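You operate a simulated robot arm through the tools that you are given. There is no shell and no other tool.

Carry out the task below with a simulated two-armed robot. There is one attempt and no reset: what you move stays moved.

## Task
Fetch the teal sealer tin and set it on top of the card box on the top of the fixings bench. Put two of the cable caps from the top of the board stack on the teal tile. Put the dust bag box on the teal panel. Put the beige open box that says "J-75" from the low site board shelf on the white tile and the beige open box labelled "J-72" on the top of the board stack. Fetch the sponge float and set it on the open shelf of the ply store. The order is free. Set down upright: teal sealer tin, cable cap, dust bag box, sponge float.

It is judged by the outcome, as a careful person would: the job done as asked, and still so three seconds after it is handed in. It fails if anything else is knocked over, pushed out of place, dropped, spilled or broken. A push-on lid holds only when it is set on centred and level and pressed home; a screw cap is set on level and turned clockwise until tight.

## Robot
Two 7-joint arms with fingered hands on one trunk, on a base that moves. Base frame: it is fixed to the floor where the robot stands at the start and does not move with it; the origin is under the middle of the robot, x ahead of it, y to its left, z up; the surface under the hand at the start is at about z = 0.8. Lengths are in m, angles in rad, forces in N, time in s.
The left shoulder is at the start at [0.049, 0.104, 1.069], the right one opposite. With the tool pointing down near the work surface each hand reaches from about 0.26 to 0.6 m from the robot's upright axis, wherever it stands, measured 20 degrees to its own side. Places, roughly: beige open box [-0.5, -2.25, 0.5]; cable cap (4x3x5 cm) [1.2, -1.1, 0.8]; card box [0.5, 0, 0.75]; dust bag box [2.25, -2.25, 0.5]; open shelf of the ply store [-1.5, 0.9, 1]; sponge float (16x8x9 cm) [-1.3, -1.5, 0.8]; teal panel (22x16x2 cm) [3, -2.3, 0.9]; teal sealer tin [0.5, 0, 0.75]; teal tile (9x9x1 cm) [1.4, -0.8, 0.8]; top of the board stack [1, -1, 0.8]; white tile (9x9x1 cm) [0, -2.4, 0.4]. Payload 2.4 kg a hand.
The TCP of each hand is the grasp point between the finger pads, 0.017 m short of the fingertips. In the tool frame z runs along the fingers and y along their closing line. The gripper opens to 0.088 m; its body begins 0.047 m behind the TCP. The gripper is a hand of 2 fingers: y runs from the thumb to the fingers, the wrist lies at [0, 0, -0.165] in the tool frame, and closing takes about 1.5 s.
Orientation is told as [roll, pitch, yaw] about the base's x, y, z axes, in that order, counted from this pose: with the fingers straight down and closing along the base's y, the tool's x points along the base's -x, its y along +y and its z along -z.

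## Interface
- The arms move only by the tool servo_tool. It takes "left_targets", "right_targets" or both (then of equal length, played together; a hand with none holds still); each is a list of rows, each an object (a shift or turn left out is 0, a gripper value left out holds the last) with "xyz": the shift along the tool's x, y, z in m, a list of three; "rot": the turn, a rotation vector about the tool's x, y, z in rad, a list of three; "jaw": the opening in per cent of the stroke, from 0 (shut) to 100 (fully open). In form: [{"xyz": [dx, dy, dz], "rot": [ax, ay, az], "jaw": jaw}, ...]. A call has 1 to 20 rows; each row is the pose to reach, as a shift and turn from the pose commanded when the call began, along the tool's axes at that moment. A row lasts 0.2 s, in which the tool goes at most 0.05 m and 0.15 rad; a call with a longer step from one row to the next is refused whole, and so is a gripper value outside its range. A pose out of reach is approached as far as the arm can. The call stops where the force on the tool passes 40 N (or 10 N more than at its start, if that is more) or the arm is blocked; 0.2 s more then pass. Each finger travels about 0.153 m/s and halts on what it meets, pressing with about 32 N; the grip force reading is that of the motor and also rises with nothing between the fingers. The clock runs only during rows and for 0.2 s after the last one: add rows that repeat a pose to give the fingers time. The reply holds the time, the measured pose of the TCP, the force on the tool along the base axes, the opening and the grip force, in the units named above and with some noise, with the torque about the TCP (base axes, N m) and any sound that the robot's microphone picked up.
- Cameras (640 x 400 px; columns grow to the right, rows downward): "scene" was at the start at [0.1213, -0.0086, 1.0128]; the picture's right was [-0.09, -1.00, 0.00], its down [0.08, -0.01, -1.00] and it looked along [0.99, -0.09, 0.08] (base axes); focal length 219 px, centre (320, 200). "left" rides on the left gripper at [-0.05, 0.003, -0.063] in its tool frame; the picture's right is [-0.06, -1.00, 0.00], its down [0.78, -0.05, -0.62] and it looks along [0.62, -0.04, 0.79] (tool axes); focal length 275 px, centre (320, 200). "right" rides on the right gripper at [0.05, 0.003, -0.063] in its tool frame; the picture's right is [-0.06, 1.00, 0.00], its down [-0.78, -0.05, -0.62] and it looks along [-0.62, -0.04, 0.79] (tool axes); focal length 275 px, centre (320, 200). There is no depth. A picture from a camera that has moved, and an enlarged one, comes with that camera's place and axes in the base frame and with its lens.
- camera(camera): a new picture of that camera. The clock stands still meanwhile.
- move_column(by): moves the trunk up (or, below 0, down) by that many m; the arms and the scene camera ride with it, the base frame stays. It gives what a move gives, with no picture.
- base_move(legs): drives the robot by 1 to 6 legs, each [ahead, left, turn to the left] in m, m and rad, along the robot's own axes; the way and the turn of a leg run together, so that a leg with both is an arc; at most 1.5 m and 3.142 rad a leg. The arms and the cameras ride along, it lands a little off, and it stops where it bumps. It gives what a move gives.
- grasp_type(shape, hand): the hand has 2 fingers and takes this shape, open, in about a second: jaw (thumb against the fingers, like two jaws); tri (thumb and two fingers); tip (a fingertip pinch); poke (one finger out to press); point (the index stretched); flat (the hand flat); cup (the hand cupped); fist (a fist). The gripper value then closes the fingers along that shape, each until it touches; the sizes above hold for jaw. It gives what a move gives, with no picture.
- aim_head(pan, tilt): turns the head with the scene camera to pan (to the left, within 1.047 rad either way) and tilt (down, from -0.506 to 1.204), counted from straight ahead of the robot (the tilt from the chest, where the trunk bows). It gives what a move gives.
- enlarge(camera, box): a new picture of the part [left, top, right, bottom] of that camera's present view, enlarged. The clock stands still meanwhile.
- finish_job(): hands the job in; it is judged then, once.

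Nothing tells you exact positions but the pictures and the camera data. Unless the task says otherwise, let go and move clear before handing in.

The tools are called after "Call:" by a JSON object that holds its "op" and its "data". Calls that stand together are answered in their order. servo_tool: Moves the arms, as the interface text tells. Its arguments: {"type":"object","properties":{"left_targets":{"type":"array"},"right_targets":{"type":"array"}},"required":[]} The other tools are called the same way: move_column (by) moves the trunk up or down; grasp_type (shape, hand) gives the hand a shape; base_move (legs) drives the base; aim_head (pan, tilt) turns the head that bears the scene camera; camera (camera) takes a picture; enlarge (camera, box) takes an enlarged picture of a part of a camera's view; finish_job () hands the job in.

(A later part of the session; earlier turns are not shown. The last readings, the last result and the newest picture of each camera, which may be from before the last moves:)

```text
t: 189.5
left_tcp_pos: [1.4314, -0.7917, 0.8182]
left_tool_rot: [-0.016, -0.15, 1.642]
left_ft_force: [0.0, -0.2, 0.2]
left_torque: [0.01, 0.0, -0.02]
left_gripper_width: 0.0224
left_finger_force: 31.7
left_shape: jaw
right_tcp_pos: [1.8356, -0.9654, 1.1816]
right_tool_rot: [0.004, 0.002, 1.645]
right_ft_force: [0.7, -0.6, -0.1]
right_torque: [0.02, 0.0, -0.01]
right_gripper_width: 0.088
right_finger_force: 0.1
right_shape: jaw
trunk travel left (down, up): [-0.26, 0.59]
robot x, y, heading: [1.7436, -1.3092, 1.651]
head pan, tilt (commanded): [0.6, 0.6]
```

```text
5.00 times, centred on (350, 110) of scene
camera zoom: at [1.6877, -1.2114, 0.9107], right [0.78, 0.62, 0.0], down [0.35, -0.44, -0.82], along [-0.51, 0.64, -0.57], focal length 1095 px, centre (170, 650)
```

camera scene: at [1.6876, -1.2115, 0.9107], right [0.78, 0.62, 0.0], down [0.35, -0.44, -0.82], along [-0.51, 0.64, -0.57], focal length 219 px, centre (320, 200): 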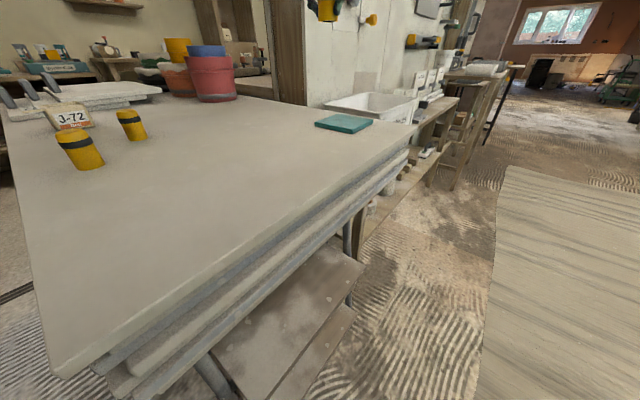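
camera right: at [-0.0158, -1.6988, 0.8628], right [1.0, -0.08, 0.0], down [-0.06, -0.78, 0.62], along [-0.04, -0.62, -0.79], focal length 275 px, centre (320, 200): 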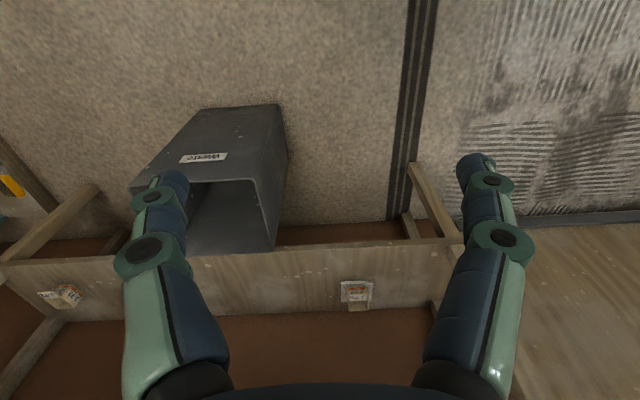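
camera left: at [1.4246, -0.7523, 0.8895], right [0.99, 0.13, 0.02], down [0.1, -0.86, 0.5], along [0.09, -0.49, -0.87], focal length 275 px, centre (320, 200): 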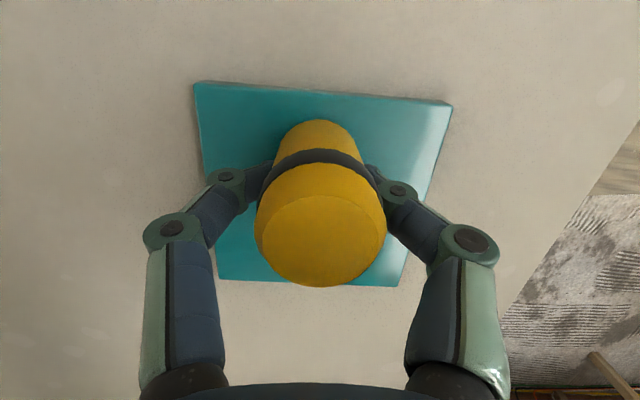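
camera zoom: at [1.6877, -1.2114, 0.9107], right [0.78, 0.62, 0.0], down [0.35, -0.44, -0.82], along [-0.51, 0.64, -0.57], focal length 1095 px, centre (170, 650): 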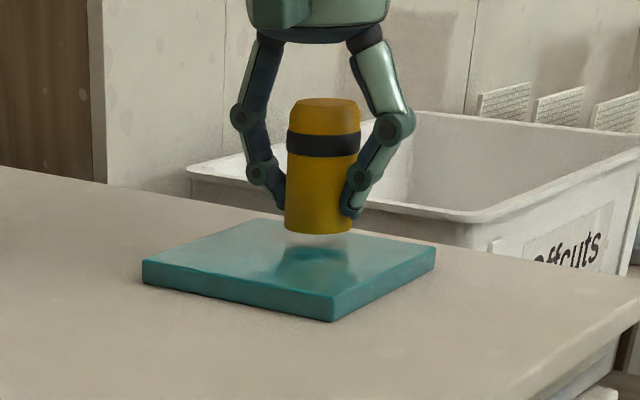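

The left camera shows the cap's far rim about 8 mm inside the tile edge. I'll lower in small steps until it touches.

Call:
{"op": "servo_tool", "data": {"left_targets": [{"xyz": [0.0004, 0, 0.0028]}, {"xyz": [0.0004, 0, 0.0028]}]}}

Call:
{"op": "servo_tool", "data": {"left_targets": [{"xyz": [0.0003, 0, 0.002]}, {"xyz": [0.0003, 0, 0.002]}]}}

Call:
{"op": "enlarge", "data": {"camera": "scene", "box": [290, 70, 410, 150]}}

```text
t: 190.1
left_tcp_pos: [1.4319, -0.7917, 0.8148]
left_tool_rot: [-0.016, -0.151, 1.64]
left_ft_force: [-0.3, -0.1, 0.0]
left_torque: [-0.05, 0.0, -0.02]
left_gripper_width: 0.0223
left_finger_force: 32.3
left_shape: jaw
right_tcp_pos: [1.8348, -0.9656, 1.1802]
right_tool_rot: [0.003, 0.002, 1.643]
right_ft_force: [0.2, -0.2, 0.6]
right_torque: [0.0, 0.0, 0.01]
right_gripper_width: 0.0879
right_finger_force: 0.0
right_shape: jaw
trunk travel left (down, up): [-0.26, 0.59]
robot x, y, heading: [1.7443, -1.3152, 1.65]
head pan, tilt (commanded): [0.6, 0.6]
```

```text
t: 190.7
left_tcp_pos: [1.4316, -0.7908, 0.8134]
left_tool_rot: [-0.016, -0.149, 1.642]
left_ft_force: [0.7, 0.1, -0.4]
left_torque: [0.01, -0.03, 0.03]
left_gripper_width: 0.0224
left_finger_force: 32.3
left_shape: jaw
right_tcp_pos: [1.8357, -0.9655, 1.1816]
right_tool_rot: [0.004, 0.0, 1.644]
right_ft_force: [0.3, -0.2, -0.2]
right_torque: [-0.02, 0.03, -0.03]
right_gripper_width: 0.0878
right_finger_force: 0.1
right_shape: jaw
trunk travel left (down, up): [-0.26, 0.59]
robot x, y, heading: [1.7444, -1.313, 1.647]
head pan, tilt (commanded): [0.6, 0.6]
```

```text
5.00 times, centred on (350, 110) of scene
camera zoom: at [1.6877, -1.2114, 0.9107], right [0.78, 0.62, 0.0], down [0.35, -0.44, -0.82], along [-0.52, 0.64, -0.57], focal length 1095 px, centre (170, 650)
```

zoom: 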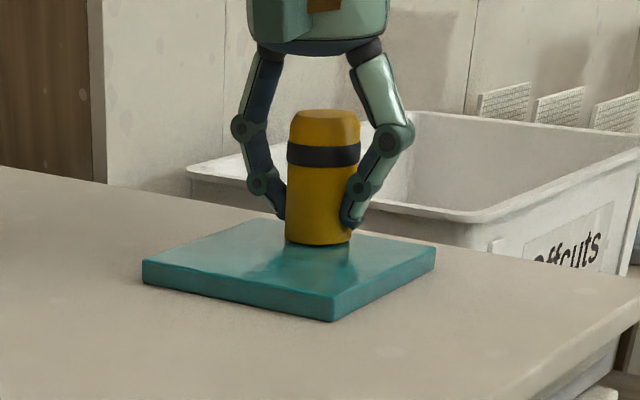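

Call:
{"op": "enlarge", "data": {"camera": "scene", "box": [320, 90, 400, 140]}}

Call:
{"op": "enlarge", "data": {"camera": "left", "box": [170, 60, 470, 300]}}

```text
8.00 times, centred on (360, 115) of scene
camera zoom: at [1.6877, -1.2114, 0.9107], right [0.78, 0.62, 0.0], down [0.35, -0.44, -0.82], along [-0.52, 0.64, -0.57], focal length 1752 px, centre (0, 880)
```

zoom: 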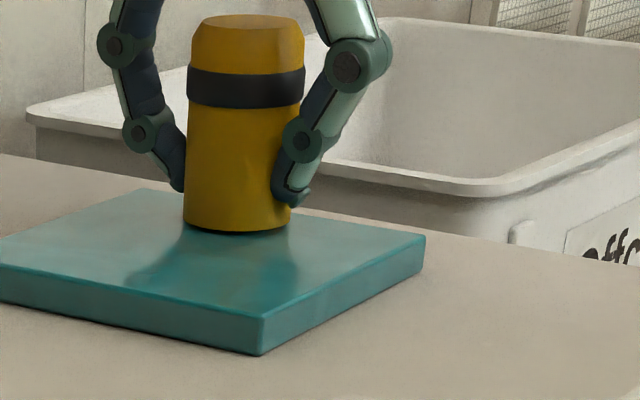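

```text
1.67 times, centred on (320, 180) of left
camera zoom: at [1.424, -0.7507, 0.8851], right [0.99, 0.13, 0.02], down [0.1, -0.86, 0.5], along [0.09, -0.49, -0.87], focal length 459 px, centre (320, 233)
```

zoom: 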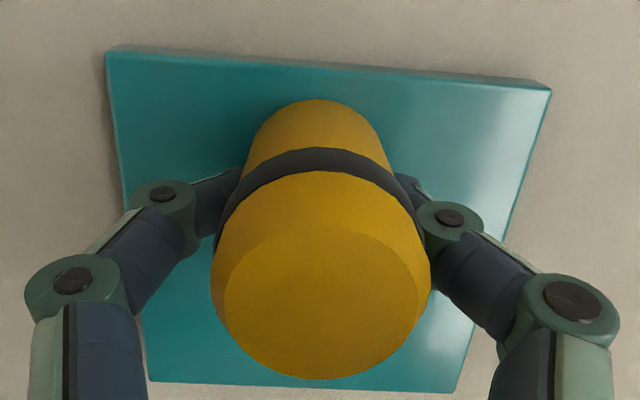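

The cap is within the tile and a couple of millimetres above it. I'll go on in 1–2 mm steps until force shows.

Call:
{"op": "servo_tool", "data": {"left_targets": [{"xyz": [0.0003, 0, 0.0018]}, {"xyz": [0.0003, 0, 0.0018]}]}}

Call:
{"op": "servo_tool", "data": {"left_targets": [{"xyz": [0.0002, 0, 0.0014]}, {"xyz": [0.0002, 0, 0.0014]}]}}

Call:
{"op": "enlarge", "data": {"camera": "scene", "box": [320, 90, 400, 140]}}

```text
t: 191.3
left_tcp_pos: [1.4313, -0.7917, 0.8127]
left_tool_rot: [-0.016, -0.148, 1.64]
left_ft_force: [0.0, 0.4, 1.0]
left_torque: [-0.01, -0.01, -0.01]
left_gripper_width: 0.0224
left_finger_force: 32.1
left_shape: jaw
right_tcp_pos: [1.8367, -0.9645, 1.1811]
right_tool_rot: [0.004, 0.001, 1.645]
right_ft_force: [0.9, 0.5, -0.6]
right_torque: [-0.01, -0.03, -0.02]
right_gripper_width: 0.088
right_finger_force: 0.2
right_shape: jaw
trunk travel left (down, up): [-0.26, 0.59]
robot x, y, heading: [1.7453, -1.3162, 1.649]
head pan, tilt (commanded): [0.6, 0.6]
```

```text
t: 191.9
left_tcp_pos: [1.4313, -0.7916, 0.8103]
left_tool_rot: [-0.017, -0.152, 1.642]
left_ft_force: [-0.1, 0.8, 8.6]
left_torque: [0.02, 0.03, -0.01]
left_gripper_width: 0.0238
left_finger_force: 32.1
left_shape: jaw
right_tcp_pos: [1.8358, -0.9667, 1.181]
right_tool_rot: [0.004, -0.002, 1.643]
right_ft_force: [0.1, -0.4, -0.8]
right_torque: [0.05, 0.03, 0.02]
right_gripper_width: 0.088
right_finger_force: 0.0
right_shape: jaw
trunk travel left (down, up): [-0.26, 0.59]
robot x, y, heading: [1.7453, -1.3137, 1.647]
head pan, tilt (commanded): [0.6, 0.6]
```

```text
8.00 times, centred on (360, 115) of scene
camera zoom: at [1.688, -1.2118, 0.9109], right [0.78, 0.62, 0.0], down [0.35, -0.44, -0.83], along [-0.52, 0.64, -0.56], focal length 1752 px, centre (0, 880)
```

zoom: 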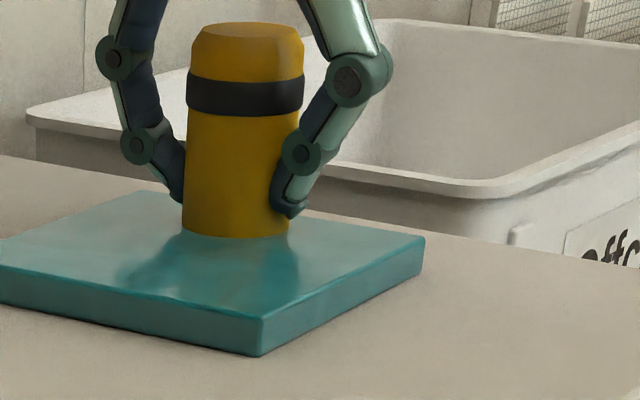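

It's on the tile (8.6 N contact). I'll ease off a hair and open the fingers.

Call:
{"op": "servo_tool", "data": {"left_targets": [{"xyz": [-0.0002, 0, -0.001]}, {"xyz": [-0.0002, 0, -0.001], "jaw": 35}, {"xyz": [-0.0002, 0, -0.001], "jaw": 50}, {"xyz": [-0.0002, 0, -0.001], "jaw": 70}, {"xyz": [-0.0002, 0, -0.001], "jaw": 90}, {"xyz": [-0.0002, 0, -0.001], "jaw": 100}, {"xyz": [-0.0002, 0, -0.001], "jaw": 100}]}}

Call:
{"op": "camera", "data": {"camera": "left"}}

Call:
{"op": "enlarge", "data": {"camera": "scene", "box": [290, 70, 410, 150]}}

```text
t: 193.5
left_tcp_pos: [1.4295, -0.7913, 0.8116]
left_tool_rot: [-0.015, -0.149, 1.641]
left_ft_force: [0.9, -0.6, -0.3]
left_torque: [0.03, 0.02, 0.01]
left_gripper_width: 0.0878
left_finger_force: 0.1
left_shape: jaw
right_tcp_pos: [1.8354, -0.9653, 1.1807]
right_tool_rot: [0.004, 0.001, 1.644]
right_ft_force: [0.7, -0.1, 0.3]
right_torque: [0.01, -0.01, -0.01]
right_gripper_width: 0.0881
right_finger_force: 0.0
right_shape: jaw
trunk travel left (down, up): [-0.26, 0.59]
robot x, y, heading: [1.7458, -1.315, 1.643]
head pan, tilt (commanded): [0.6, 0.6]
```

```text
taken
camera left: at [1.4242, -0.7509, 0.8826], right [0.99, 0.13, 0.02], down [0.1, -0.86, 0.5], along [0.09, -0.49, -0.87], focal length 275 px, centre (320, 200)
```

left: 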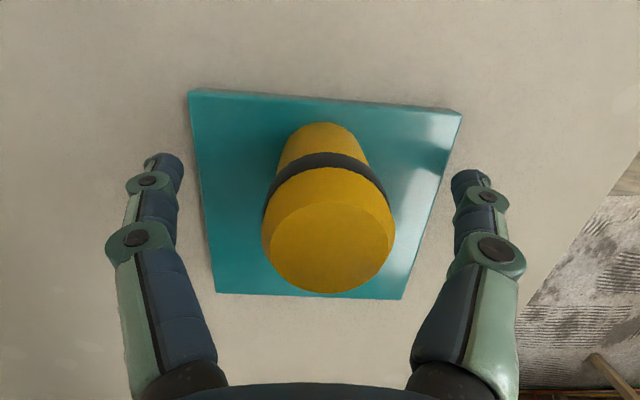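

```text
5.00 times, centred on (350, 110) of scene
camera zoom: at [1.6877, -1.2114, 0.9107], right [0.78, 0.62, 0.0], down [0.35, -0.44, -0.82], along [-0.51, 0.64, -0.57], focal length 1095 px, centre (170, 650)
```

zoom: 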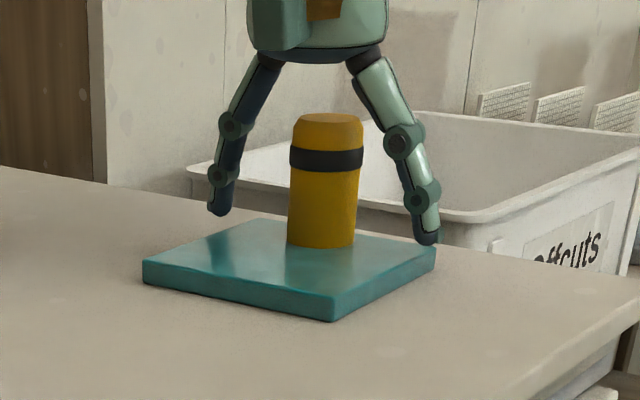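

The first cap stands on the tile. I'll lift straight off, turn toward the second cap and bring the hand over it.

Call:
{"op": "servo_tool", "data": {"left_targets": [{"xyz": [-0.0045, 0, -0.0297]}, {"xyz": [-0.009, 0, -0.0593]}, {"xyz": [-0.0134, 0, -0.089]}, {"xyz": [-0.0179, 0, -0.1187]}, {"xyz": [0.02, 0, -0.1187]}, {"xyz": [0.06, 0, -0.1187]}, {"xyz": [0.1, 0, -0.1187]}, {"xyz": [0.1, 0, -0.1187]}]}}

Call:
{"op": "base_move", "data": {"legs": [[0, 0, 0.75]]}}

Call:
{"op": "aim_head", "data": {"pan": 0.3, "tilt": 0.6}}

Call:
{"op": "camera", "data": {"camera": "scene"}}

Call:
{"op": "camera", "data": {"camera": "left"}}

```text
t: 195.3
left_tcp_pos: [1.4385, -0.909, 0.9138]
left_tool_rot: [-0.017, -0.151, 1.642]
left_ft_force: [0.2, 0.9, -0.3]
left_torque: [-0.04, -0.01, -0.01]
left_gripper_width: 0.0878
left_finger_force: 0.1
left_shape: jaw
right_tcp_pos: [1.835, -0.9652, 1.1816]
right_tool_rot: [0.003, 0.001, 1.645]
right_ft_force: [1.3, -0.2, -0.4]
right_torque: [-0.02, 0.01, 0.0]
right_gripper_width: 0.0877
right_finger_force: 0.0
right_shape: jaw
trunk travel left (down, up): [-0.26, 0.59]
robot x, y, heading: [1.7474, -1.314, 1.644]
head pan, tilt (commanded): [0.6, 0.6]
```

```text
t: 197.7
left_tcp_pos: [1.2428, -1.2325, 0.9138]
left_tool_rot: [-0.014, -0.15, 2.406]
left_ft_force: [-0.2, 0.1, -0.2]
left_torque: [0.02, 0.02, -0.01]
left_gripper_width: 0.0878
left_finger_force: 0.1
left_shape: jaw
right_tcp_pos: [1.5688, -0.9995, 1.1817]
right_tool_rot: [0.002, 0.0, 2.409]
right_ft_force: [-0.4, -0.9, -0.2]
right_torque: [-0.05, 0.01, 0.01]
right_gripper_width: 0.0878
right_finger_force: 0.0
right_shape: jaw
trunk travel left (down, up): [-0.26, 0.59]
robot x, y, heading: [1.7419, -1.3126, 2.407]
head pan, tilt (commanded): [0.6, 0.6]
```

```text
t: 198.5
left_tcp_pos: [1.2428, -1.233, 0.9132]
left_tool_rot: [-0.016, -0.151, 2.406]
left_ft_force: [0.7, -0.4, 0.3]
left_torque: [0.03, -0.02, 0.01]
left_gripper_width: 0.088
left_finger_force: 0.1
left_shape: jaw
right_tcp_pos: [1.5684, -1.0012, 1.1806]
right_tool_rot: [0.003, 0.0, 2.411]
right_ft_force: [-0.3, 0.3, -0.7]
right_torque: [0.02, -0.01, 0.03]
right_gripper_width: 0.0879
right_finger_force: 0.1
right_shape: jaw
trunk travel left (down, up): [-0.26, 0.59]
robot x, y, heading: [1.7451, -1.3141, 2.409]
head pan, tilt (commanded): [0.3, 0.6]
```

```text
taken
camera scene: at [1.6392, -1.255, 0.9107], right [0.42, 0.91, 0.0], down [0.51, -0.24, -0.82], along [-0.75, 0.34, -0.57], focal length 219 px, centre (320, 200)
```

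scene: 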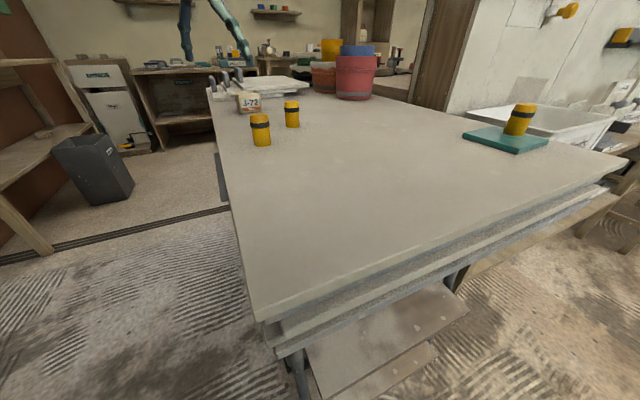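

```text
taken
camera left: at [1.2095, -1.2084, 0.9853], right [0.63, 0.78, 0.03], down [0.67, -0.55, 0.5], along [0.4, -0.29, -0.87], focal length 275 px, centre (320, 200)
```

left: 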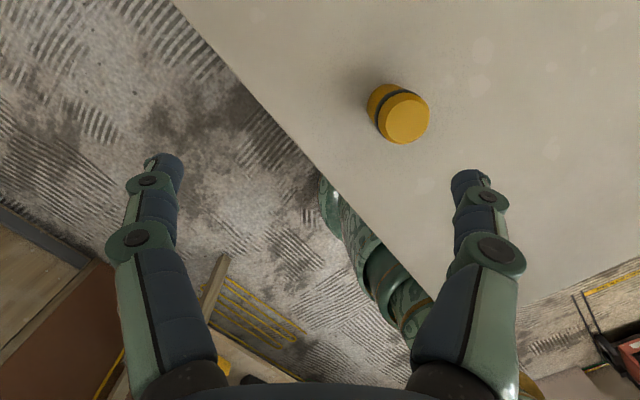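

The first cap is standing on the tile. The second cap is at about (1.276, -1.194); I'll move over it and check.

Call:
{"op": "servo_tool", "data": {"left_targets": [{"xyz": [0.0004, -0.025, 0.006]}, {"xyz": [0.0008, -0.0508, 0.0133]}, {"xyz": [0.0008, -0.0508, 0.0133]}]}}

Call:
{"op": "camera", "data": {"camera": "left"}}

```text
t: 199.3
left_tcp_pos: [1.2741, -1.195, 0.9017]
left_tool_rot: [-0.016, -0.15, 2.408]
left_ft_force: [-0.9, 0.3, -0.3]
left_torque: [0.0, -0.01, 0.01]
left_gripper_width: 0.088
left_finger_force: 0.2
left_shape: jaw
right_tcp_pos: [1.5689, -0.9994, 1.1809]
right_tool_rot: [0.006, 0.002, 2.41]
right_ft_force: [0.5, 0.3, 0.4]
right_torque: [-0.01, -0.01, 0.03]
right_gripper_width: 0.0877
right_finger_force: 0.0
right_shape: jaw
trunk travel left (down, up): [-0.26, 0.59]
robot x, y, heading: [1.7408, -1.3143, 2.41]
head pan, tilt (commanded): [0.3, 0.6]
```

```text
taken
camera left: at [1.2415, -1.1701, 0.9724], right [0.63, 0.78, 0.02], down [0.67, -0.55, 0.5], along [0.4, -0.29, -0.87], focal length 275 px, centre (320, 200)
```

left: 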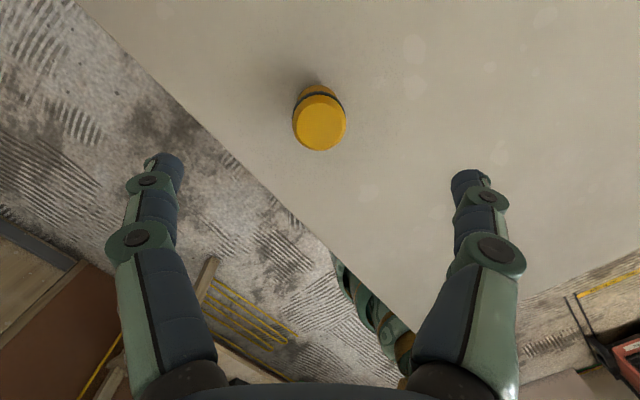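

Same alignment as worked for the first cap. I'll descend straight down and close.

Call:
{"op": "servo_tool", "data": {"left_targets": [{"xyz": [0.0049, 0, 0.032]}, {"xyz": [0.0098, 0, 0.0646]}, {"xyz": [0.0147, 0, 0.0969]}, {"xyz": [0.0147, 0, 0.0969]}]}}

Call:
{"op": "camera", "data": {"camera": "left"}}

Call:
{"op": "enlarge", "data": {"camera": "scene", "box": [200, 60, 360, 180]}}

```text
t: 200.3
left_tcp_pos: [1.2759, -1.1925, 0.8003]
left_tool_rot: [-0.015, -0.15, 2.407]
left_ft_force: [0.1, -0.1, -0.1]
left_torque: [0.02, 0.02, -0.03]
left_gripper_width: 0.088
left_finger_force: 0.0
left_shape: jaw
right_tcp_pos: [1.5674, -0.9994, 1.1804]
right_tool_rot: [0.003, -0.001, 2.41]
right_ft_force: [-1.2, 0.6, 0.4]
right_torque: [0.0, 0.01, -0.02]
right_gripper_width: 0.0879
right_finger_force: 0.0
right_shape: jaw
trunk travel left (down, up): [-0.26, 0.59]
robot x, y, heading: [1.7423, -1.3127, 2.413]
head pan, tilt (commanded): [0.3, 0.6]
```

```text
taken
camera left: at [1.2437, -1.1678, 0.8723], right [0.63, 0.78, 0.02], down [0.67, -0.55, 0.5], along [0.4, -0.29, -0.87], focal length 275 px, centre (320, 200)
```

left: 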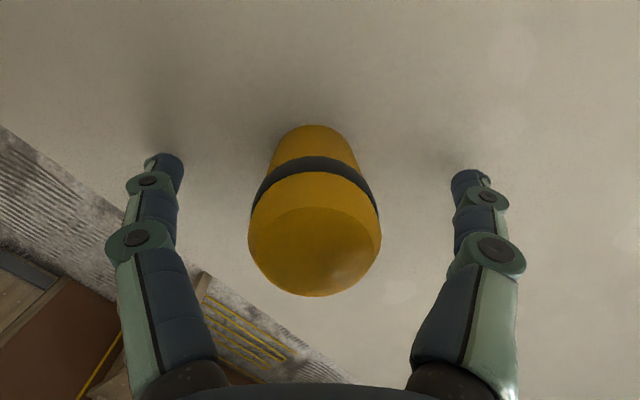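

```text
3.33 times, centred on (280, 120) of scene
camera zoom: at [1.6392, -1.255, 0.9107], right [0.42, 0.91, 0.0], down [0.51, -0.24, -0.82], along [-0.75, 0.35, -0.57], focal length 730 px, centre (453, 467)
```

zoom: 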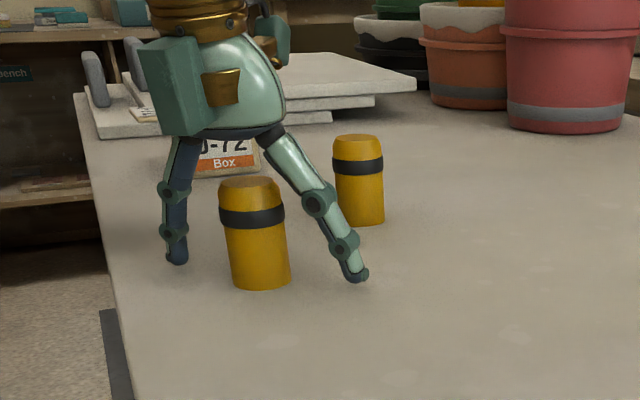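

Call:
{"op": "servo_tool", "data": {"left_targets": [{"xyz": [-0.0003, 0.001, -0.002]}, {"xyz": [-0.0003, 0.001, -0.002], "jaw": 70}, {"xyz": [-0.0003, 0.001, -0.002], "jaw": 45}, {"xyz": [-0.0003, 0.001, -0.002], "jaw": 25}, {"xyz": [-0.0003, 0.001, -0.002], "jaw": 10}, {"xyz": [-0.0003, 0.001, -0.002], "jaw": 0}, {"xyz": [-0.0003, 0.001, -0.002], "jaw": 0}, {"xyz": [-0.0003, 0.001, -0.002], "jaw": 0}]}}

Call:
{"op": "camera", "data": {"camera": "left"}}

Call:
{"op": "enlarge", "data": {"camera": "scene", "box": [200, 60, 360, 180]}}

```text
t: 202.1
left_tcp_pos: [1.277, -1.1947, 0.804]
left_tool_rot: [-0.017, -0.149, 2.407]
left_ft_force: [-0.2, 0.5, -0.2]
left_torque: [-0.03, -0.01, 0.04]
left_gripper_width: 0.0224
left_finger_force: 31.8
left_shape: jaw
right_tcp_pos: [1.5694, -0.9988, 1.1802]
right_tool_rot: [0.002, 0.001, 2.412]
right_ft_force: [0.3, 1.0, 0.2]
right_torque: [-0.01, -0.01, 0.01]
right_gripper_width: 0.0879
right_finger_force: 0.0
right_shape: jaw
trunk travel left (down, up): [-0.26, 0.59]
robot x, y, heading: [1.7476, -1.3169, 2.412]
head pan, tilt (commanded): [0.3, 0.6]
```

```text
taken
camera left: at [1.2435, -1.1694, 0.8755], right [0.63, 0.78, 0.02], down [0.67, -0.55, 0.5], along [0.4, -0.29, -0.87], focal length 275 px, centre (320, 200)
```

left: 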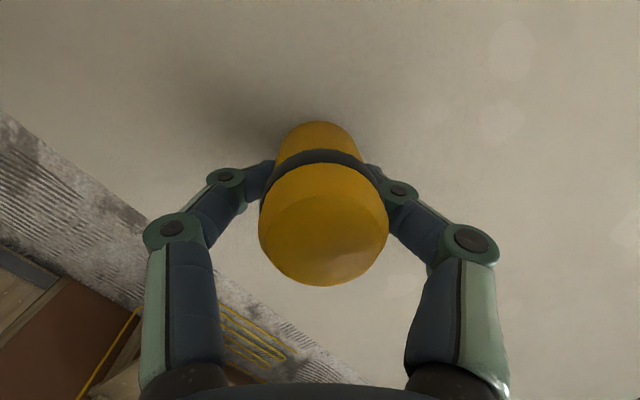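

```text
3.33 times, centred on (280, 120) of scene
camera zoom: at [1.6392, -1.255, 0.9107], right [0.42, 0.91, 0.0], down [0.51, -0.24, -0.82], along [-0.75, 0.35, -0.57], focal length 730 px, centre (453, 467)
```

zoom: 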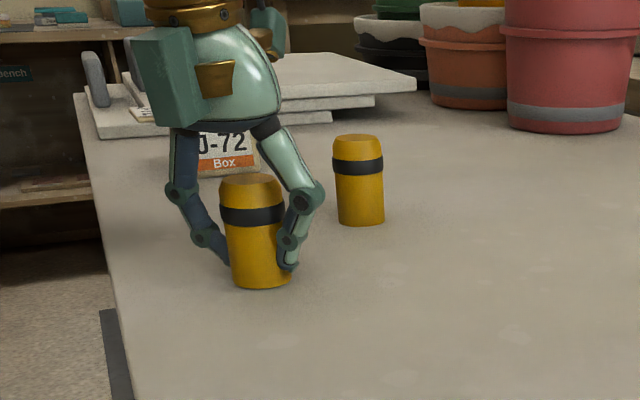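

Second cap gripped. I'll lift it, and turn back toward the tile.

Call:
{"op": "servo_tool", "data": {"left_targets": [{"xyz": [-0.001, 0, -0.005]}, {"xyz": [-0.004, 0, -0.027]}, {"xyz": [-0.008, 0, -0.053]}, {"xyz": [-0.012, 0, -0.08]}, {"xyz": [-0.016, 0, -0.106]}, {"xyz": [-0.016, 0, -0.106]}]}}

Call:
{"op": "base_move", "data": {"legs": [[0, 0, -0.76]]}}

Call:
{"op": "aim_head", "data": {"pan": 0.6, "tilt": 0.6}}

Call:
{"op": "camera", "data": {"camera": "left"}}

Call:
{"op": "enlarge", "data": {"camera": "scene", "box": [230, 10, 470, 160]}}

```text
t: 203.5
left_tcp_pos: [1.2764, -1.195, 0.9117]
left_tool_rot: [-0.016, -0.149, 2.408]
left_ft_force: [-0.3, 0.5, 0.1]
left_torque: [0.01, -0.02, -0.01]
left_gripper_width: 0.0222
left_finger_force: 32.0
left_shape: jaw
right_tcp_pos: [1.5678, -0.9996, 1.1816]
right_tool_rot: [0.004, 0.0, 2.409]
right_ft_force: [-0.5, -0.1, 0.4]
right_torque: [0.0, 0.0, -0.01]
right_gripper_width: 0.088
right_finger_force: 0.0
right_shape: jaw
trunk travel left (down, up): [-0.26, 0.59]
robot x, y, heading: [1.7409, -1.3112, 2.409]
head pan, tilt (commanded): [0.3, 0.6]
```

```text
t: 206.0
left_tcp_pos: [1.4938, -0.9014, 0.911]
left_tool_rot: [-0.016, -0.151, 1.636]
left_ft_force: [0.4, 0.1, -0.9]
left_torque: [0.0, -0.01, -0.01]
left_gripper_width: 0.0221
left_finger_force: 31.5
left_shape: jaw
right_tcp_pos: [1.8386, -0.9665, 1.1816]
right_tool_rot: [0.002, -0.001, 1.637]
right_ft_force: [0.0, -0.4, -0.2]
right_torque: [-0.01, 0.0, -0.01]
right_gripper_width: 0.0879
right_finger_force: 0.0
right_shape: jaw
trunk travel left (down, up): [-0.26, 0.59]
robot x, y, heading: [1.7444, -1.3162, 1.637]
head pan, tilt (commanded): [0.3, 0.6]
```

```text
t: 206.8
left_tcp_pos: [1.4923, -0.9029, 0.9113]
left_tool_rot: [-0.015, -0.149, 1.635]
left_ft_force: [-0.1, -0.4, -0.2]
left_torque: [0.0, 0.02, -0.01]
left_gripper_width: 0.0219
left_finger_force: 32.3
left_shape: jaw
right_tcp_pos: [1.8382, -0.9664, 1.1804]
right_tool_rot: [0.002, 0.0, 1.637]
right_ft_force: [0.2, 0.2, -1.1]
right_torque: [0.01, 0.0, -0.01]
right_gripper_width: 0.0876
right_finger_force: 0.2
right_shape: jaw
trunk travel left (down, up): [-0.26, 0.59]
robot x, y, heading: [1.7434, -1.3124, 1.635]
head pan, tilt (commanded): [0.6, 0.6]
```

```text
taken
camera left: at [1.4857, -0.861, 0.9831], right [0.99, 0.12, 0.02], down [0.09, -0.86, 0.5], along [0.08, -0.49, -0.87], focal length 275 px, centre (320, 200)
```

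left: 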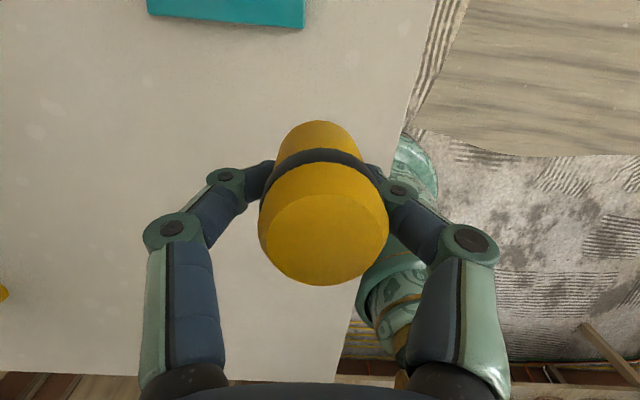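

```text
2.67 times, centred on (350, 85) of scene
camera zoom: at [1.6884, -1.211, 0.9107], right [0.79, 0.62, 0.0], down [0.35, -0.44, -0.82], along [-0.51, 0.65, -0.57], focal length 584 px, centre (240, 507)
```

zoom: 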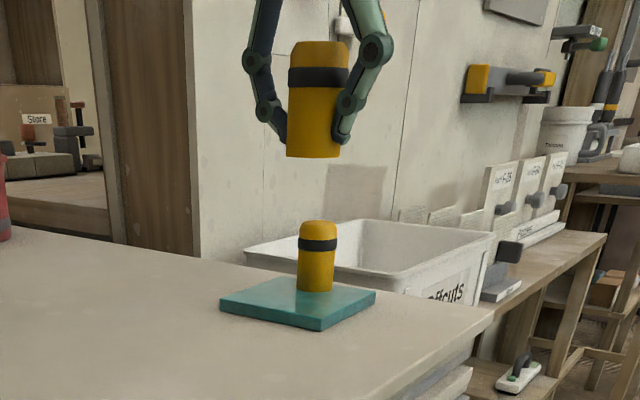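

I'll bring the second cap over the near half of the tile, staying above the first one.

Call:
{"op": "servo_tool", "data": {"left_targets": [{"xyz": [-0.0164, 0.0133, 0.0128]}, {"xyz": [-0.0328, 0.0266, 0.0256]}, {"xyz": [-0.0492, 0.0398, 0.0385]}, {"xyz": [-0.0656, 0.0531, 0.0513]}, {"xyz": [-0.0656, 0.0531, 0.0513]}]}}

Call:
{"op": "camera", "data": {"camera": "left"}}

Call:
{"op": "enlarge", "data": {"camera": "scene", "box": [290, 60, 410, 150]}}

```text
t: 208.0
left_tcp_pos: [1.436, -0.8318, 0.8687]
left_tool_rot: [-0.017, -0.151, 1.633]
left_ft_force: [1.4, 0.3, -0.4]
left_torque: [0.03, -0.06, -0.01]
left_gripper_width: 0.022
left_finger_force: 32.2
left_shape: jaw
right_tcp_pos: [1.8385, -0.966, 1.1806]
right_tool_rot: [0.004, 0.0, 1.637]
right_ft_force: [-0.1, -0.1, 0.0]
right_torque: [-0.02, -0.02, 0.04]
right_gripper_width: 0.0877
right_finger_force: 0.0
right_shape: jaw
trunk travel left (down, up): [-0.26, 0.59]
robot x, y, heading: [1.7457, -1.3176, 1.64]
head pan, tilt (commanded): [0.6, 0.6]
```

```text
taken
camera left: at [1.4286, -0.7906, 0.94], right [0.99, 0.12, 0.02], down [0.09, -0.86, 0.5], along [0.08, -0.49, -0.87], focal length 275 px, centre (320, 200)
```

left: 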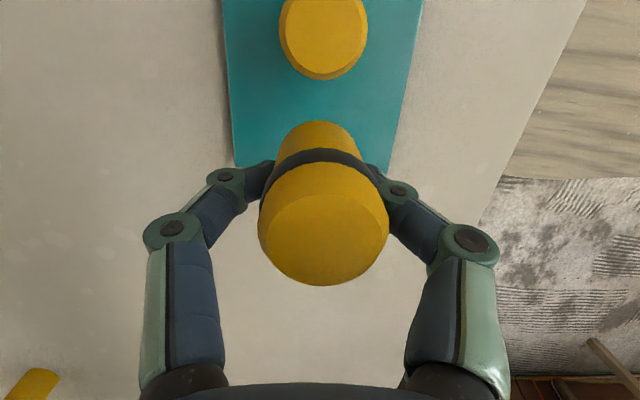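

```text
4.44 times, centred on (350, 105) of scene
camera zoom: at [1.6884, -1.2109, 0.9107], right [0.79, 0.62, 0.0], down [0.35, -0.44, -0.82], along [-0.51, 0.65, -0.57], focal length 973 px, centre (187, 622)
```

zoom: 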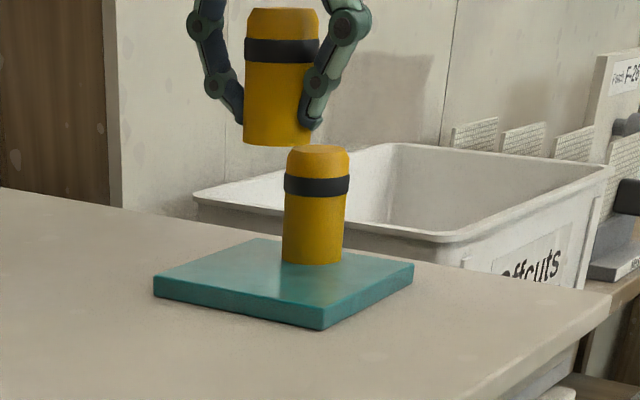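

Alignment is good: about 4.4 cm between cap centres. I'll lower carefully.

Call:
{"op": "servo_tool", "data": {"left_targets": [{"xyz": [0.003, 0, 0.017]}, {"xyz": [0.0065, 0, 0.034]}, {"xyz": [0.0095, 0, 0.0494]}, {"xyz": [0.0095, 0, 0.0494]}]}}

Call:
{"op": "camera", "data": {"camera": "left"}}

Call:
{"op": "enlarge", "data": {"camera": "scene", "box": [310, 75, 400, 140]}}

```text
t: 209.0
left_tcp_pos: [1.4349, -0.8359, 0.8182]
left_tool_rot: [-0.016, -0.15, 1.634]
left_ft_force: [-0.4, -0.1, -0.6]
left_torque: [0.0, 0.01, 0.01]
left_gripper_width: 0.0222
left_finger_force: 31.9
left_shape: jaw
right_tcp_pos: [1.8372, -0.9658, 1.1814]
right_tool_rot: [0.004, -0.001, 1.636]
right_ft_force: [0.8, -0.5, 0.0]
right_torque: [0.02, -0.03, 0.02]
right_gripper_width: 0.0879
right_finger_force: 0.0
right_shape: jaw
trunk travel left (down, up): [-0.26, 0.59]
robot x, y, heading: [1.745, -1.3163, 1.638]
head pan, tilt (commanded): [0.6, 0.6]
```

```text
taken
camera left: at [1.4288, -0.794, 0.8902], right [0.99, 0.12, 0.03], down [0.09, -0.86, 0.5], along [0.08, -0.49, -0.87], focal length 275 px, centre (320, 200)
```

left: 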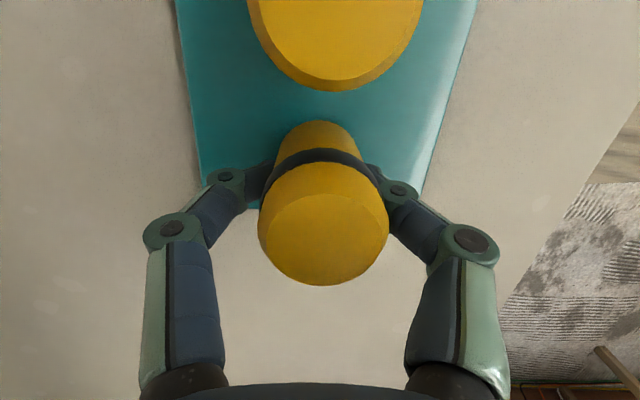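

```text
6.15 times, centred on (355, 108) of scene
camera zoom: at [1.6883, -1.211, 0.9107], right [0.79, 0.62, 0.0], down [0.35, -0.44, -0.82], along [-0.51, 0.65, -0.57], focal length 1347 px, centre (105, 769)
```

zoom: 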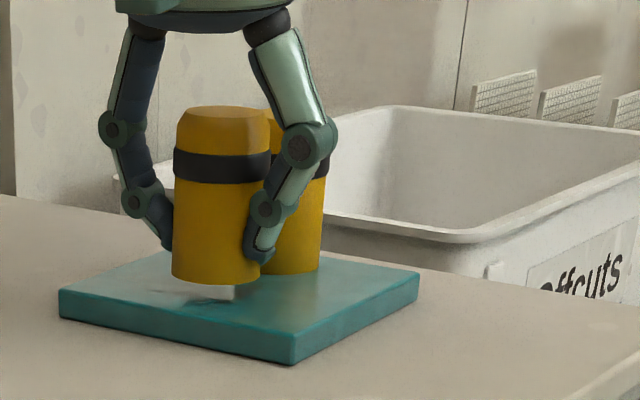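

Call:
{"op": "servo_tool", "data": {"left_targets": [{"xyz": [-0.001, 0, 0.003]}, {"xyz": [-0.001, 0, 0.003]}]}}

Call:
{"op": "servo_tool", "data": {"left_targets": [{"xyz": [0.0003, 0, 0.0018]}, {"xyz": [0.0003, 0, 0.0018]}]}}

Call:
{"op": "servo_tool", "data": {"left_targets": [{"xyz": [0.0002, 0, 0.0014]}, {"xyz": [0.0002, 0, 0.0014]}]}}

Call:
{"op": "enlarge", "data": {"camera": "scene", "box": [310, 75, 400, 140]}}

```text
t: 209.6
left_tcp_pos: [1.4359, -0.8321, 0.8163]
left_tool_rot: [-0.014, -0.149, 1.635]
left_ft_force: [-0.1, 0.8, -0.7]
left_torque: [0.0, -0.01, -0.01]
left_gripper_width: 0.0225
left_finger_force: 32.6
left_shape: jaw
right_tcp_pos: [1.8385, -0.966, 1.1803]
right_tool_rot: [0.003, 0.0, 1.636]
right_ft_force: [0.2, 0.8, 0.2]
right_torque: [0.0, 0.0, -0.02]
right_gripper_width: 0.0878
right_finger_force: 0.0
right_shape: jaw
trunk travel left (down, up): [-0.26, 0.59]
robot x, y, heading: [1.7474, -1.3143, 1.635]
head pan, tilt (commanded): [0.6, 0.6]
```

```text
t: 210.2
left_tcp_pos: [1.4361, -0.8326, 0.8147]
left_tool_rot: [-0.014, -0.151, 1.635]
left_ft_force: [-0.2, -0.2, 0.3]
left_torque: [-0.03, -0.02, -0.01]
left_gripper_width: 0.0224
left_finger_force: 32.1
left_shape: jaw
right_tcp_pos: [1.8383, -0.9659, 1.1808]
right_tool_rot: [0.004, 0.0, 1.638]
right_ft_force: [0.3, -0.2, -0.5]
right_torque: [0.01, 0.01, -0.02]
right_gripper_width: 0.0878
right_finger_force: 0.0
right_shape: jaw
trunk travel left (down, up): [-0.26, 0.59]
robot x, y, heading: [1.7417, -1.3134, 1.637]
head pan, tilt (commanded): [0.6, 0.6]
```

```text
t: 210.8
left_tcp_pos: [1.4361, -0.8317, 0.8121]
left_tool_rot: [-0.016, -0.15, 1.636]
left_ft_force: [0.1, 0.3, 0.5]
left_torque: [-0.01, -0.01, 0.03]
left_gripper_width: 0.0221
left_finger_force: 31.9
left_shape: jaw
right_tcp_pos: [1.8375, -0.9658, 1.1814]
right_tool_rot: [0.004, 0.0, 1.637]
right_ft_force: [0.1, 0.4, -0.7]
right_torque: [-0.04, 0.04, 0.01]
right_gripper_width: 0.0877
right_finger_force: 0.0
right_shape: jaw
trunk travel left (down, up): [-0.26, 0.59]
robot x, y, heading: [1.7483, -1.3136, 1.641]
head pan, tilt (commanded): [0.6, 0.6]
```

```text
6.15 times, centred on (355, 108) of scene
camera zoom: at [1.6884, -1.211, 0.9107], right [0.79, 0.62, 0.0], down [0.35, -0.44, -0.82], along [-0.51, 0.65, -0.57], focal length 1347 px, centre (105, 769)
```

zoom: 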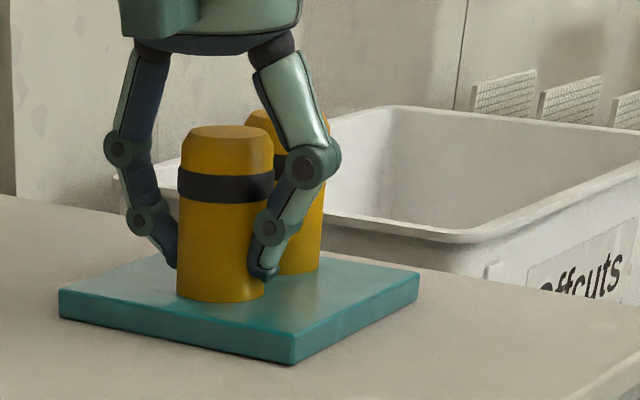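

Call:
{"op": "servo_tool", "data": {"left_targets": [{"xyz": [0.0002, 0, 0.0012]}, {"xyz": [0.0002, 0, 0.0012]}]}}

Call:
{"op": "servo_tool", "data": {"left_targets": [{"xyz": [0.0001, 0, 0.0008]}, {"xyz": [0.0001, 0, 0.0008]}]}}

```text
t: 211.4
left_tcp_pos: [1.4368, -0.8321, 0.8098]
left_tool_rot: [-0.015, -0.15, 1.635]
left_ft_force: [0.1, 0.9, 4.7]
left_torque: [0.01, -0.03, 0.02]
left_gripper_width: 0.0232
left_finger_force: 32.3
left_shape: jaw
right_tcp_pos: [1.8382, -0.967, 1.1822]
right_tool_rot: [0.004, 0.0, 1.636]
right_ft_force: [-0.1, 0.7, -0.1]
right_torque: [0.01, 0.02, 0.03]
right_gripper_width: 0.0876
right_finger_force: 0.0
right_shape: jaw
trunk travel left (down, up): [-0.26, 0.59]
robot x, y, heading: [1.7454, -1.3125, 1.64]
head pan, tilt (commanded): [0.6, 0.6]
```

```text
t: 212.0
left_tcp_pos: [1.4365, -0.8331, 0.8109]
left_tool_rot: [-0.016, -0.148, 1.635]
left_ft_force: [-0.8, 2.1, 6.1]
left_torque: [0.03, 0.0, 0.0]
left_gripper_width: 0.0235
left_finger_force: 32.4
left_shape: jaw
right_tcp_pos: [1.8377, -0.9661, 1.1812]
right_tool_rot: [0.002, 0.001, 1.636]
right_ft_force: [-0.4, -0.2, -0.6]
right_torque: [-0.01, -0.02, -0.02]
right_gripper_width: 0.0877
right_finger_force: 0.1
right_shape: jaw
trunk travel left (down, up): [-0.26, 0.59]
robot x, y, heading: [1.746, -1.3152, 1.639]
head pan, tilt (commanded): [0.6, 0.6]
```

Contact on the tile. I'll release gently and lift straight up.

Call:
{"op": "servo_tool", "data": {"left_targets": [{"xyz": [-0.0002, 0, -0.001]}, {"xyz": [-0.0002, 0, -0.001], "jaw": 35}, {"xyz": [-0.0002, 0, -0.001], "jaw": 50}, {"xyz": [-0.0002, 0, -0.001], "jaw": 70}, {"xyz": [-0.0002, 0, -0.001], "jaw": 90}, {"xyz": [-0.0002, 0, -0.001], "jaw": 100}, {"xyz": [-0.0002, 0, -0.001], "jaw": 100}]}}

Call:
{"op": "camera", "data": {"camera": "left"}}

Call:
{"op": "servo_tool", "data": {"left_targets": [{"xyz": [-0.003, 0, -0.02]}, {"xyz": [-0.006, 0, -0.0395]}, {"xyz": [-0.009, 0, -0.0593]}, {"xyz": [-0.0134, 0, -0.089]}, {"xyz": [-0.0179, 0, -0.1187]}, {"xyz": [-0.0179, 0, -0.1187]}]}}

Call:
{"op": "enlarge", "data": {"camera": "scene", "box": [290, 60, 410, 150]}}

```text
t: 213.6
left_tcp_pos: [1.4373, -0.8322, 0.8123]
left_tool_rot: [-0.018, -0.153, 1.636]
left_ft_force: [0.1, 0.1, -0.8]
left_torque: [-0.01, 0.01, 0.01]
left_gripper_width: 0.0879
left_finger_force: 0.0
left_shape: jaw
right_tcp_pos: [1.8372, -0.9664, 1.1821]
right_tool_rot: [0.002, 0.001, 1.636]
right_ft_force: [0.1, 0.7, 0.6]
right_torque: [0.0, 0.01, 0.02]
right_gripper_width: 0.088
right_finger_force: 0.1
right_shape: jaw
trunk travel left (down, up): [-0.26, 0.59]
robot x, y, heading: [1.7434, -1.3141, 1.64]
head pan, tilt (commanded): [0.6, 0.6]
```

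```text
taken
camera left: at [1.4297, -0.792, 0.8839], right [0.99, 0.12, 0.03], down [0.09, -0.86, 0.5], along [0.08, -0.49, -0.87], focal length 275 px, centre (320, 200)
```

left: 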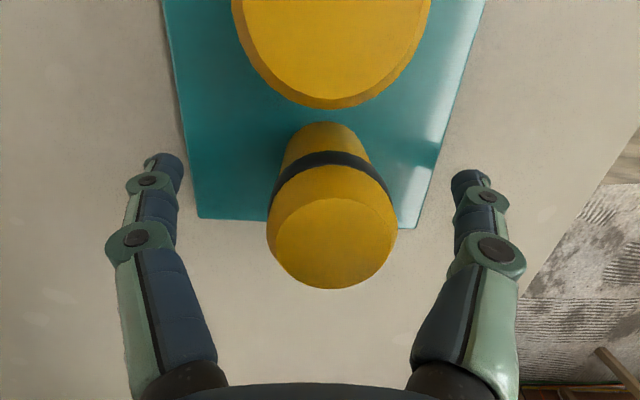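

```text
t: 215.0
left_tcp_pos: [1.4363, -0.8294, 0.9322]
left_tool_rot: [-0.016, -0.152, 1.633]
left_ft_force: [0.7, 0.2, 0.7]
left_torque: [0.01, -0.03, -0.02]
left_gripper_width: 0.0878
left_finger_force: 0.1
left_shape: jaw
right_tcp_pos: [1.837, -0.9662, 1.1814]
right_tool_rot: [0.003, 0.001, 1.637]
right_ft_force: [0.2, -0.2, 0.6]
right_torque: [0.0, -0.02, 0.01]
right_gripper_width: 0.0877
right_finger_force: 0.1
right_shape: jaw
trunk travel left (down, up): [-0.26, 0.59]
robot x, y, heading: [1.745, -1.3156, 1.642]
head pan, tilt (commanded): [0.6, 0.6]
```

```text
4.44 times, centred on (350, 105) of scene
camera zoom: at [1.6884, -1.211, 0.9107], right [0.79, 0.62, 0.0], down [0.35, -0.44, -0.82], along [-0.51, 0.65, -0.57], focal length 973 px, centre (187, 622)
```

zoom: 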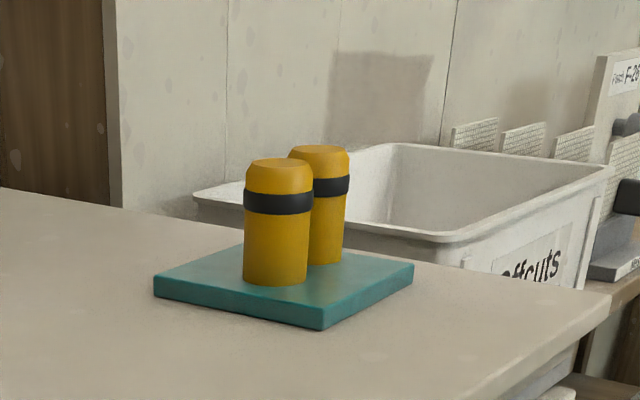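

Both caps stand upright on the teal tile. Next is the dust bag box: I'll tuck the left arm, back away from the stack, and drive to face the transformer table.

Call:
{"op": "servo_tool", "data": {"left_targets": [{"xyz": [0.0, 0, -0.04]}, {"xyz": [0.02, -0.015, -0.08], "rot": [0, 0.03, 0]}, {"xyz": [0.05, -0.035, -0.11], "rot": [0, 0.07, 0]}, {"xyz": [0.08, -0.055, -0.13], "rot": [0, 0.11, 0]}, {"xyz": [0.1067, -0.075, -0.1375], "rot": [0, 0.15, 0]}, {"xyz": [0.1067, -0.075, -0.1375], "rot": [0, 0.15, 0]}]}}

Call:
{"op": "base_move", "data": {"legs": [[-0.32, 0, 0], [0, -0.45, 0]]}}

Call:
{"op": "aim_head", "data": {"pan": -1.0, "tilt": 0.4}}

Call:
{"op": "camera", "data": {"camera": "scene"}}

```text
t: 216.4
left_tcp_pos: [1.5134, -0.9541, 1.0567]
left_tool_rot: [-0.016, 0.003, 1.631]
left_ft_force: [-0.1, -0.1, 0.2]
left_torque: [0.0, -0.01, 0.02]
left_gripper_width: 0.088
left_finger_force: 0.1
left_shape: jaw
right_tcp_pos: [1.8392, -0.9654, 1.181]
right_tool_rot: [0.002, 0.0, 1.636]
right_ft_force: [-0.4, 1.0, -0.9]
right_torque: [-0.03, -0.04, -0.03]
right_gripper_width: 0.0877
right_finger_force: 0.1
right_shape: jaw
trunk travel left (down, up): [-0.26, 0.59]
robot x, y, heading: [1.7451, -1.3159, 1.639]
head pan, tilt (commanded): [0.6, 0.6]
```

```text
t: 220.8
left_tcp_pos: [1.9859, -1.2408, 1.0565]
left_tool_rot: [-0.015, 0.0, 1.649]
left_ft_force: [-0.6, 0.3, -0.4]
left_torque: [-0.01, -0.01, -0.03]
left_gripper_width: 0.0877
left_finger_force: 0.0
left_shape: jaw
right_tcp_pos: [2.3087, -1.2473, 1.1806]
right_tool_rot: [0.001, 0.0, 1.656]
right_ft_force: [0.0, 1.0, -0.5]
right_torque: [0.03, 0.01, -0.03]
right_gripper_width: 0.088
right_finger_force: 0.0
right_shape: jaw
trunk travel left (down, up): [-0.26, 0.59]
robot x, y, heading: [2.2247, -1.6012, 1.658]
head pan, tilt (commanded): [0.6, 0.6]
```

```text
t: 222.5
left_tcp_pos: [1.9856, -1.2412, 1.0568]
left_tool_rot: [-0.016, 0.001, 1.65]
left_ft_force: [-0.2, 0.0, 0.3]
left_torque: [0.01, 0.02, -0.02]
left_gripper_width: 0.0878
left_finger_force: 0.0
left_shape: jaw
right_tcp_pos: [2.3105, -1.2493, 1.1805]
right_tool_rot: [0.004, 0.0, 1.654]
right_ft_force: [-0.2, -0.4, 0.0]
right_torque: [0.02, -0.01, 0.03]
right_gripper_width: 0.088
right_finger_force: 0.1
right_shape: jaw
trunk travel left (down, up): [-0.26, 0.59]
robot x, y, heading: [2.2244, -1.5986, 1.654]
head pan, tilt (commanded): [-1.0, 0.4]
```

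```text
taken
camera scene: at [2.2936, -1.5077, 0.929], right [0.61, -0.79, 0.0], down [-0.31, -0.24, -0.92], along [0.73, 0.56, -0.39], focal length 219 px, centre (320, 200)
```

scene: 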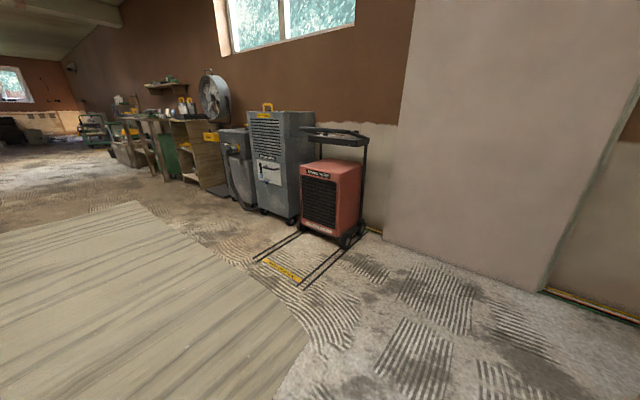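

Now I'll move slightly away from the table and turn around to face it.

Call:
{"op": "base_move", "data": {"legs": [[0.12, 0, 0], [0, 0, 3.058]]}}

Call:
{"op": "aim_head", "data": {"pan": 0, "tilt": 0.4}}

Call:
{"op": "camera", "data": {"camera": "scene"}}

Call:
{"op": "aim_head", "data": {"pan": 0.6, "tilt": 0.3}}

Call:
{"op": "camera", "data": {"camera": "scene"}}

```text
t: 230.9
left_tcp_pos: [2.4182, -1.8539, 1.0564]
left_tool_rot: [-0.017, 0.0, -1.578]
left_ft_force: [0.3, 0.1, -0.4]
left_torque: [-0.01, 0.03, -0.04]
left_gripper_width: 0.0881
left_finger_force: 0.0
left_shape: jaw
right_tcp_pos: [2.0968, -1.8216, 1.1819]
right_tool_rot: [0.005, 0.001, -1.573]
right_ft_force: [0.5, 0.2, -0.1]
right_torque: [0.0, -0.01, -0.02]
right_gripper_width: 0.0879
right_finger_force: 0.1
right_shape: jaw
trunk travel left (down, up): [-0.26, 0.59]
robot x, y, heading: [2.21, -1.4762, -1.574]
head pan, tilt (commanded): [-1.0, 0.4]
```

```text
t: 232.2
left_tcp_pos: [2.419, -1.8544, 1.0569]
left_tool_rot: [-0.015, 0.0, -1.577]
left_ft_force: [0.2, -0.2, 0.6]
left_torque: [0.05, -0.03, -0.01]
left_gripper_width: 0.0881
left_finger_force: 0.0
left_shape: jaw
right_tcp_pos: [2.0961, -1.8209, 1.1811]
right_tool_rot: [0.003, 0.0, -1.571]
right_ft_force: [-0.1, 0.2, 0.1]
right_torque: [-0.01, -0.02, -0.02]
right_gripper_width: 0.0878
right_finger_force: 0.0
right_shape: jaw
trunk travel left (down, up): [-0.26, 0.59]
robot x, y, heading: [2.2099, -1.4767, -1.573]
head pan, tilt (commanded): [0.0, 0.4]
```

```text
taken
camera scene: at [2.213, -1.6074, 0.9289], right [-1.0, 0.0, 0.0], down [0.0, 0.39, -0.92], along [0.0, -0.92, -0.39], focal length 219 px, centre (320, 200)
```

scene: 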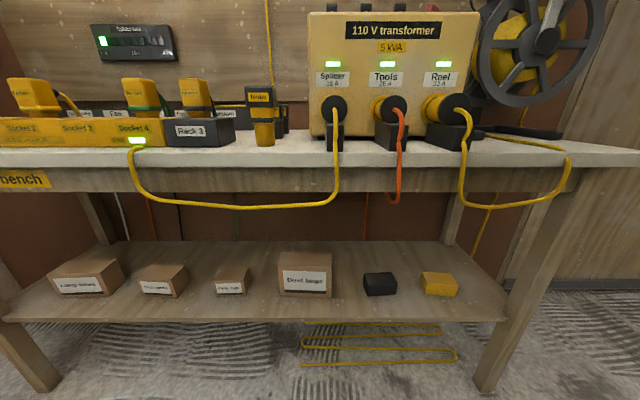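

```text
t: 233.2
left_tcp_pos: [2.4182, -1.8549, 1.0568]
left_tool_rot: [-0.015, 0.0, -1.579]
left_ft_force: [-0.4, -0.4, 0.6]
left_torque: [0.01, 0.04, 0.01]
left_gripper_width: 0.0878
left_finger_force: 0.1
left_shape: jaw
right_tcp_pos: [2.096, -1.8203, 1.1815]
right_tool_rot: [0.004, -0.001, -1.571]
right_ft_force: [0.7, -0.2, 0.1]
right_torque: [0.0, -0.02, 0.01]
right_gripper_width: 0.0879
right_finger_force: 0.0
right_shape: jaw
trunk travel left (down, up): [-0.26, 0.59]
robot x, y, heading: [2.2126, -1.479, -1.57]
head pan, tilt (commanded): [0.6, 0.3]
```

```text
taken
camera scene: at [2.2656, -1.5921, 0.9378], right [-0.83, -0.56, 0.0], down [-0.17, 0.25, -0.95], along [0.53, -0.79, -0.3], focal length 219 px, centre (320, 200)
```

scene: 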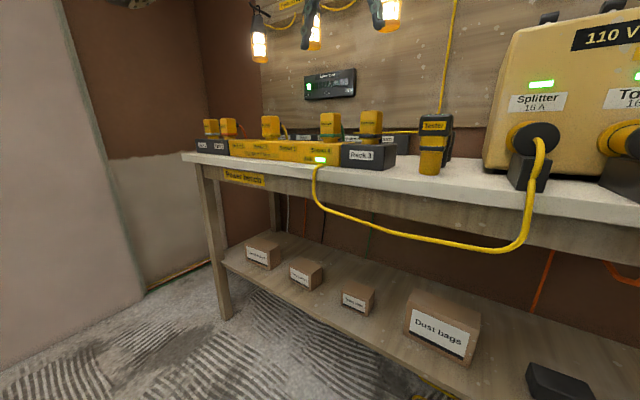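

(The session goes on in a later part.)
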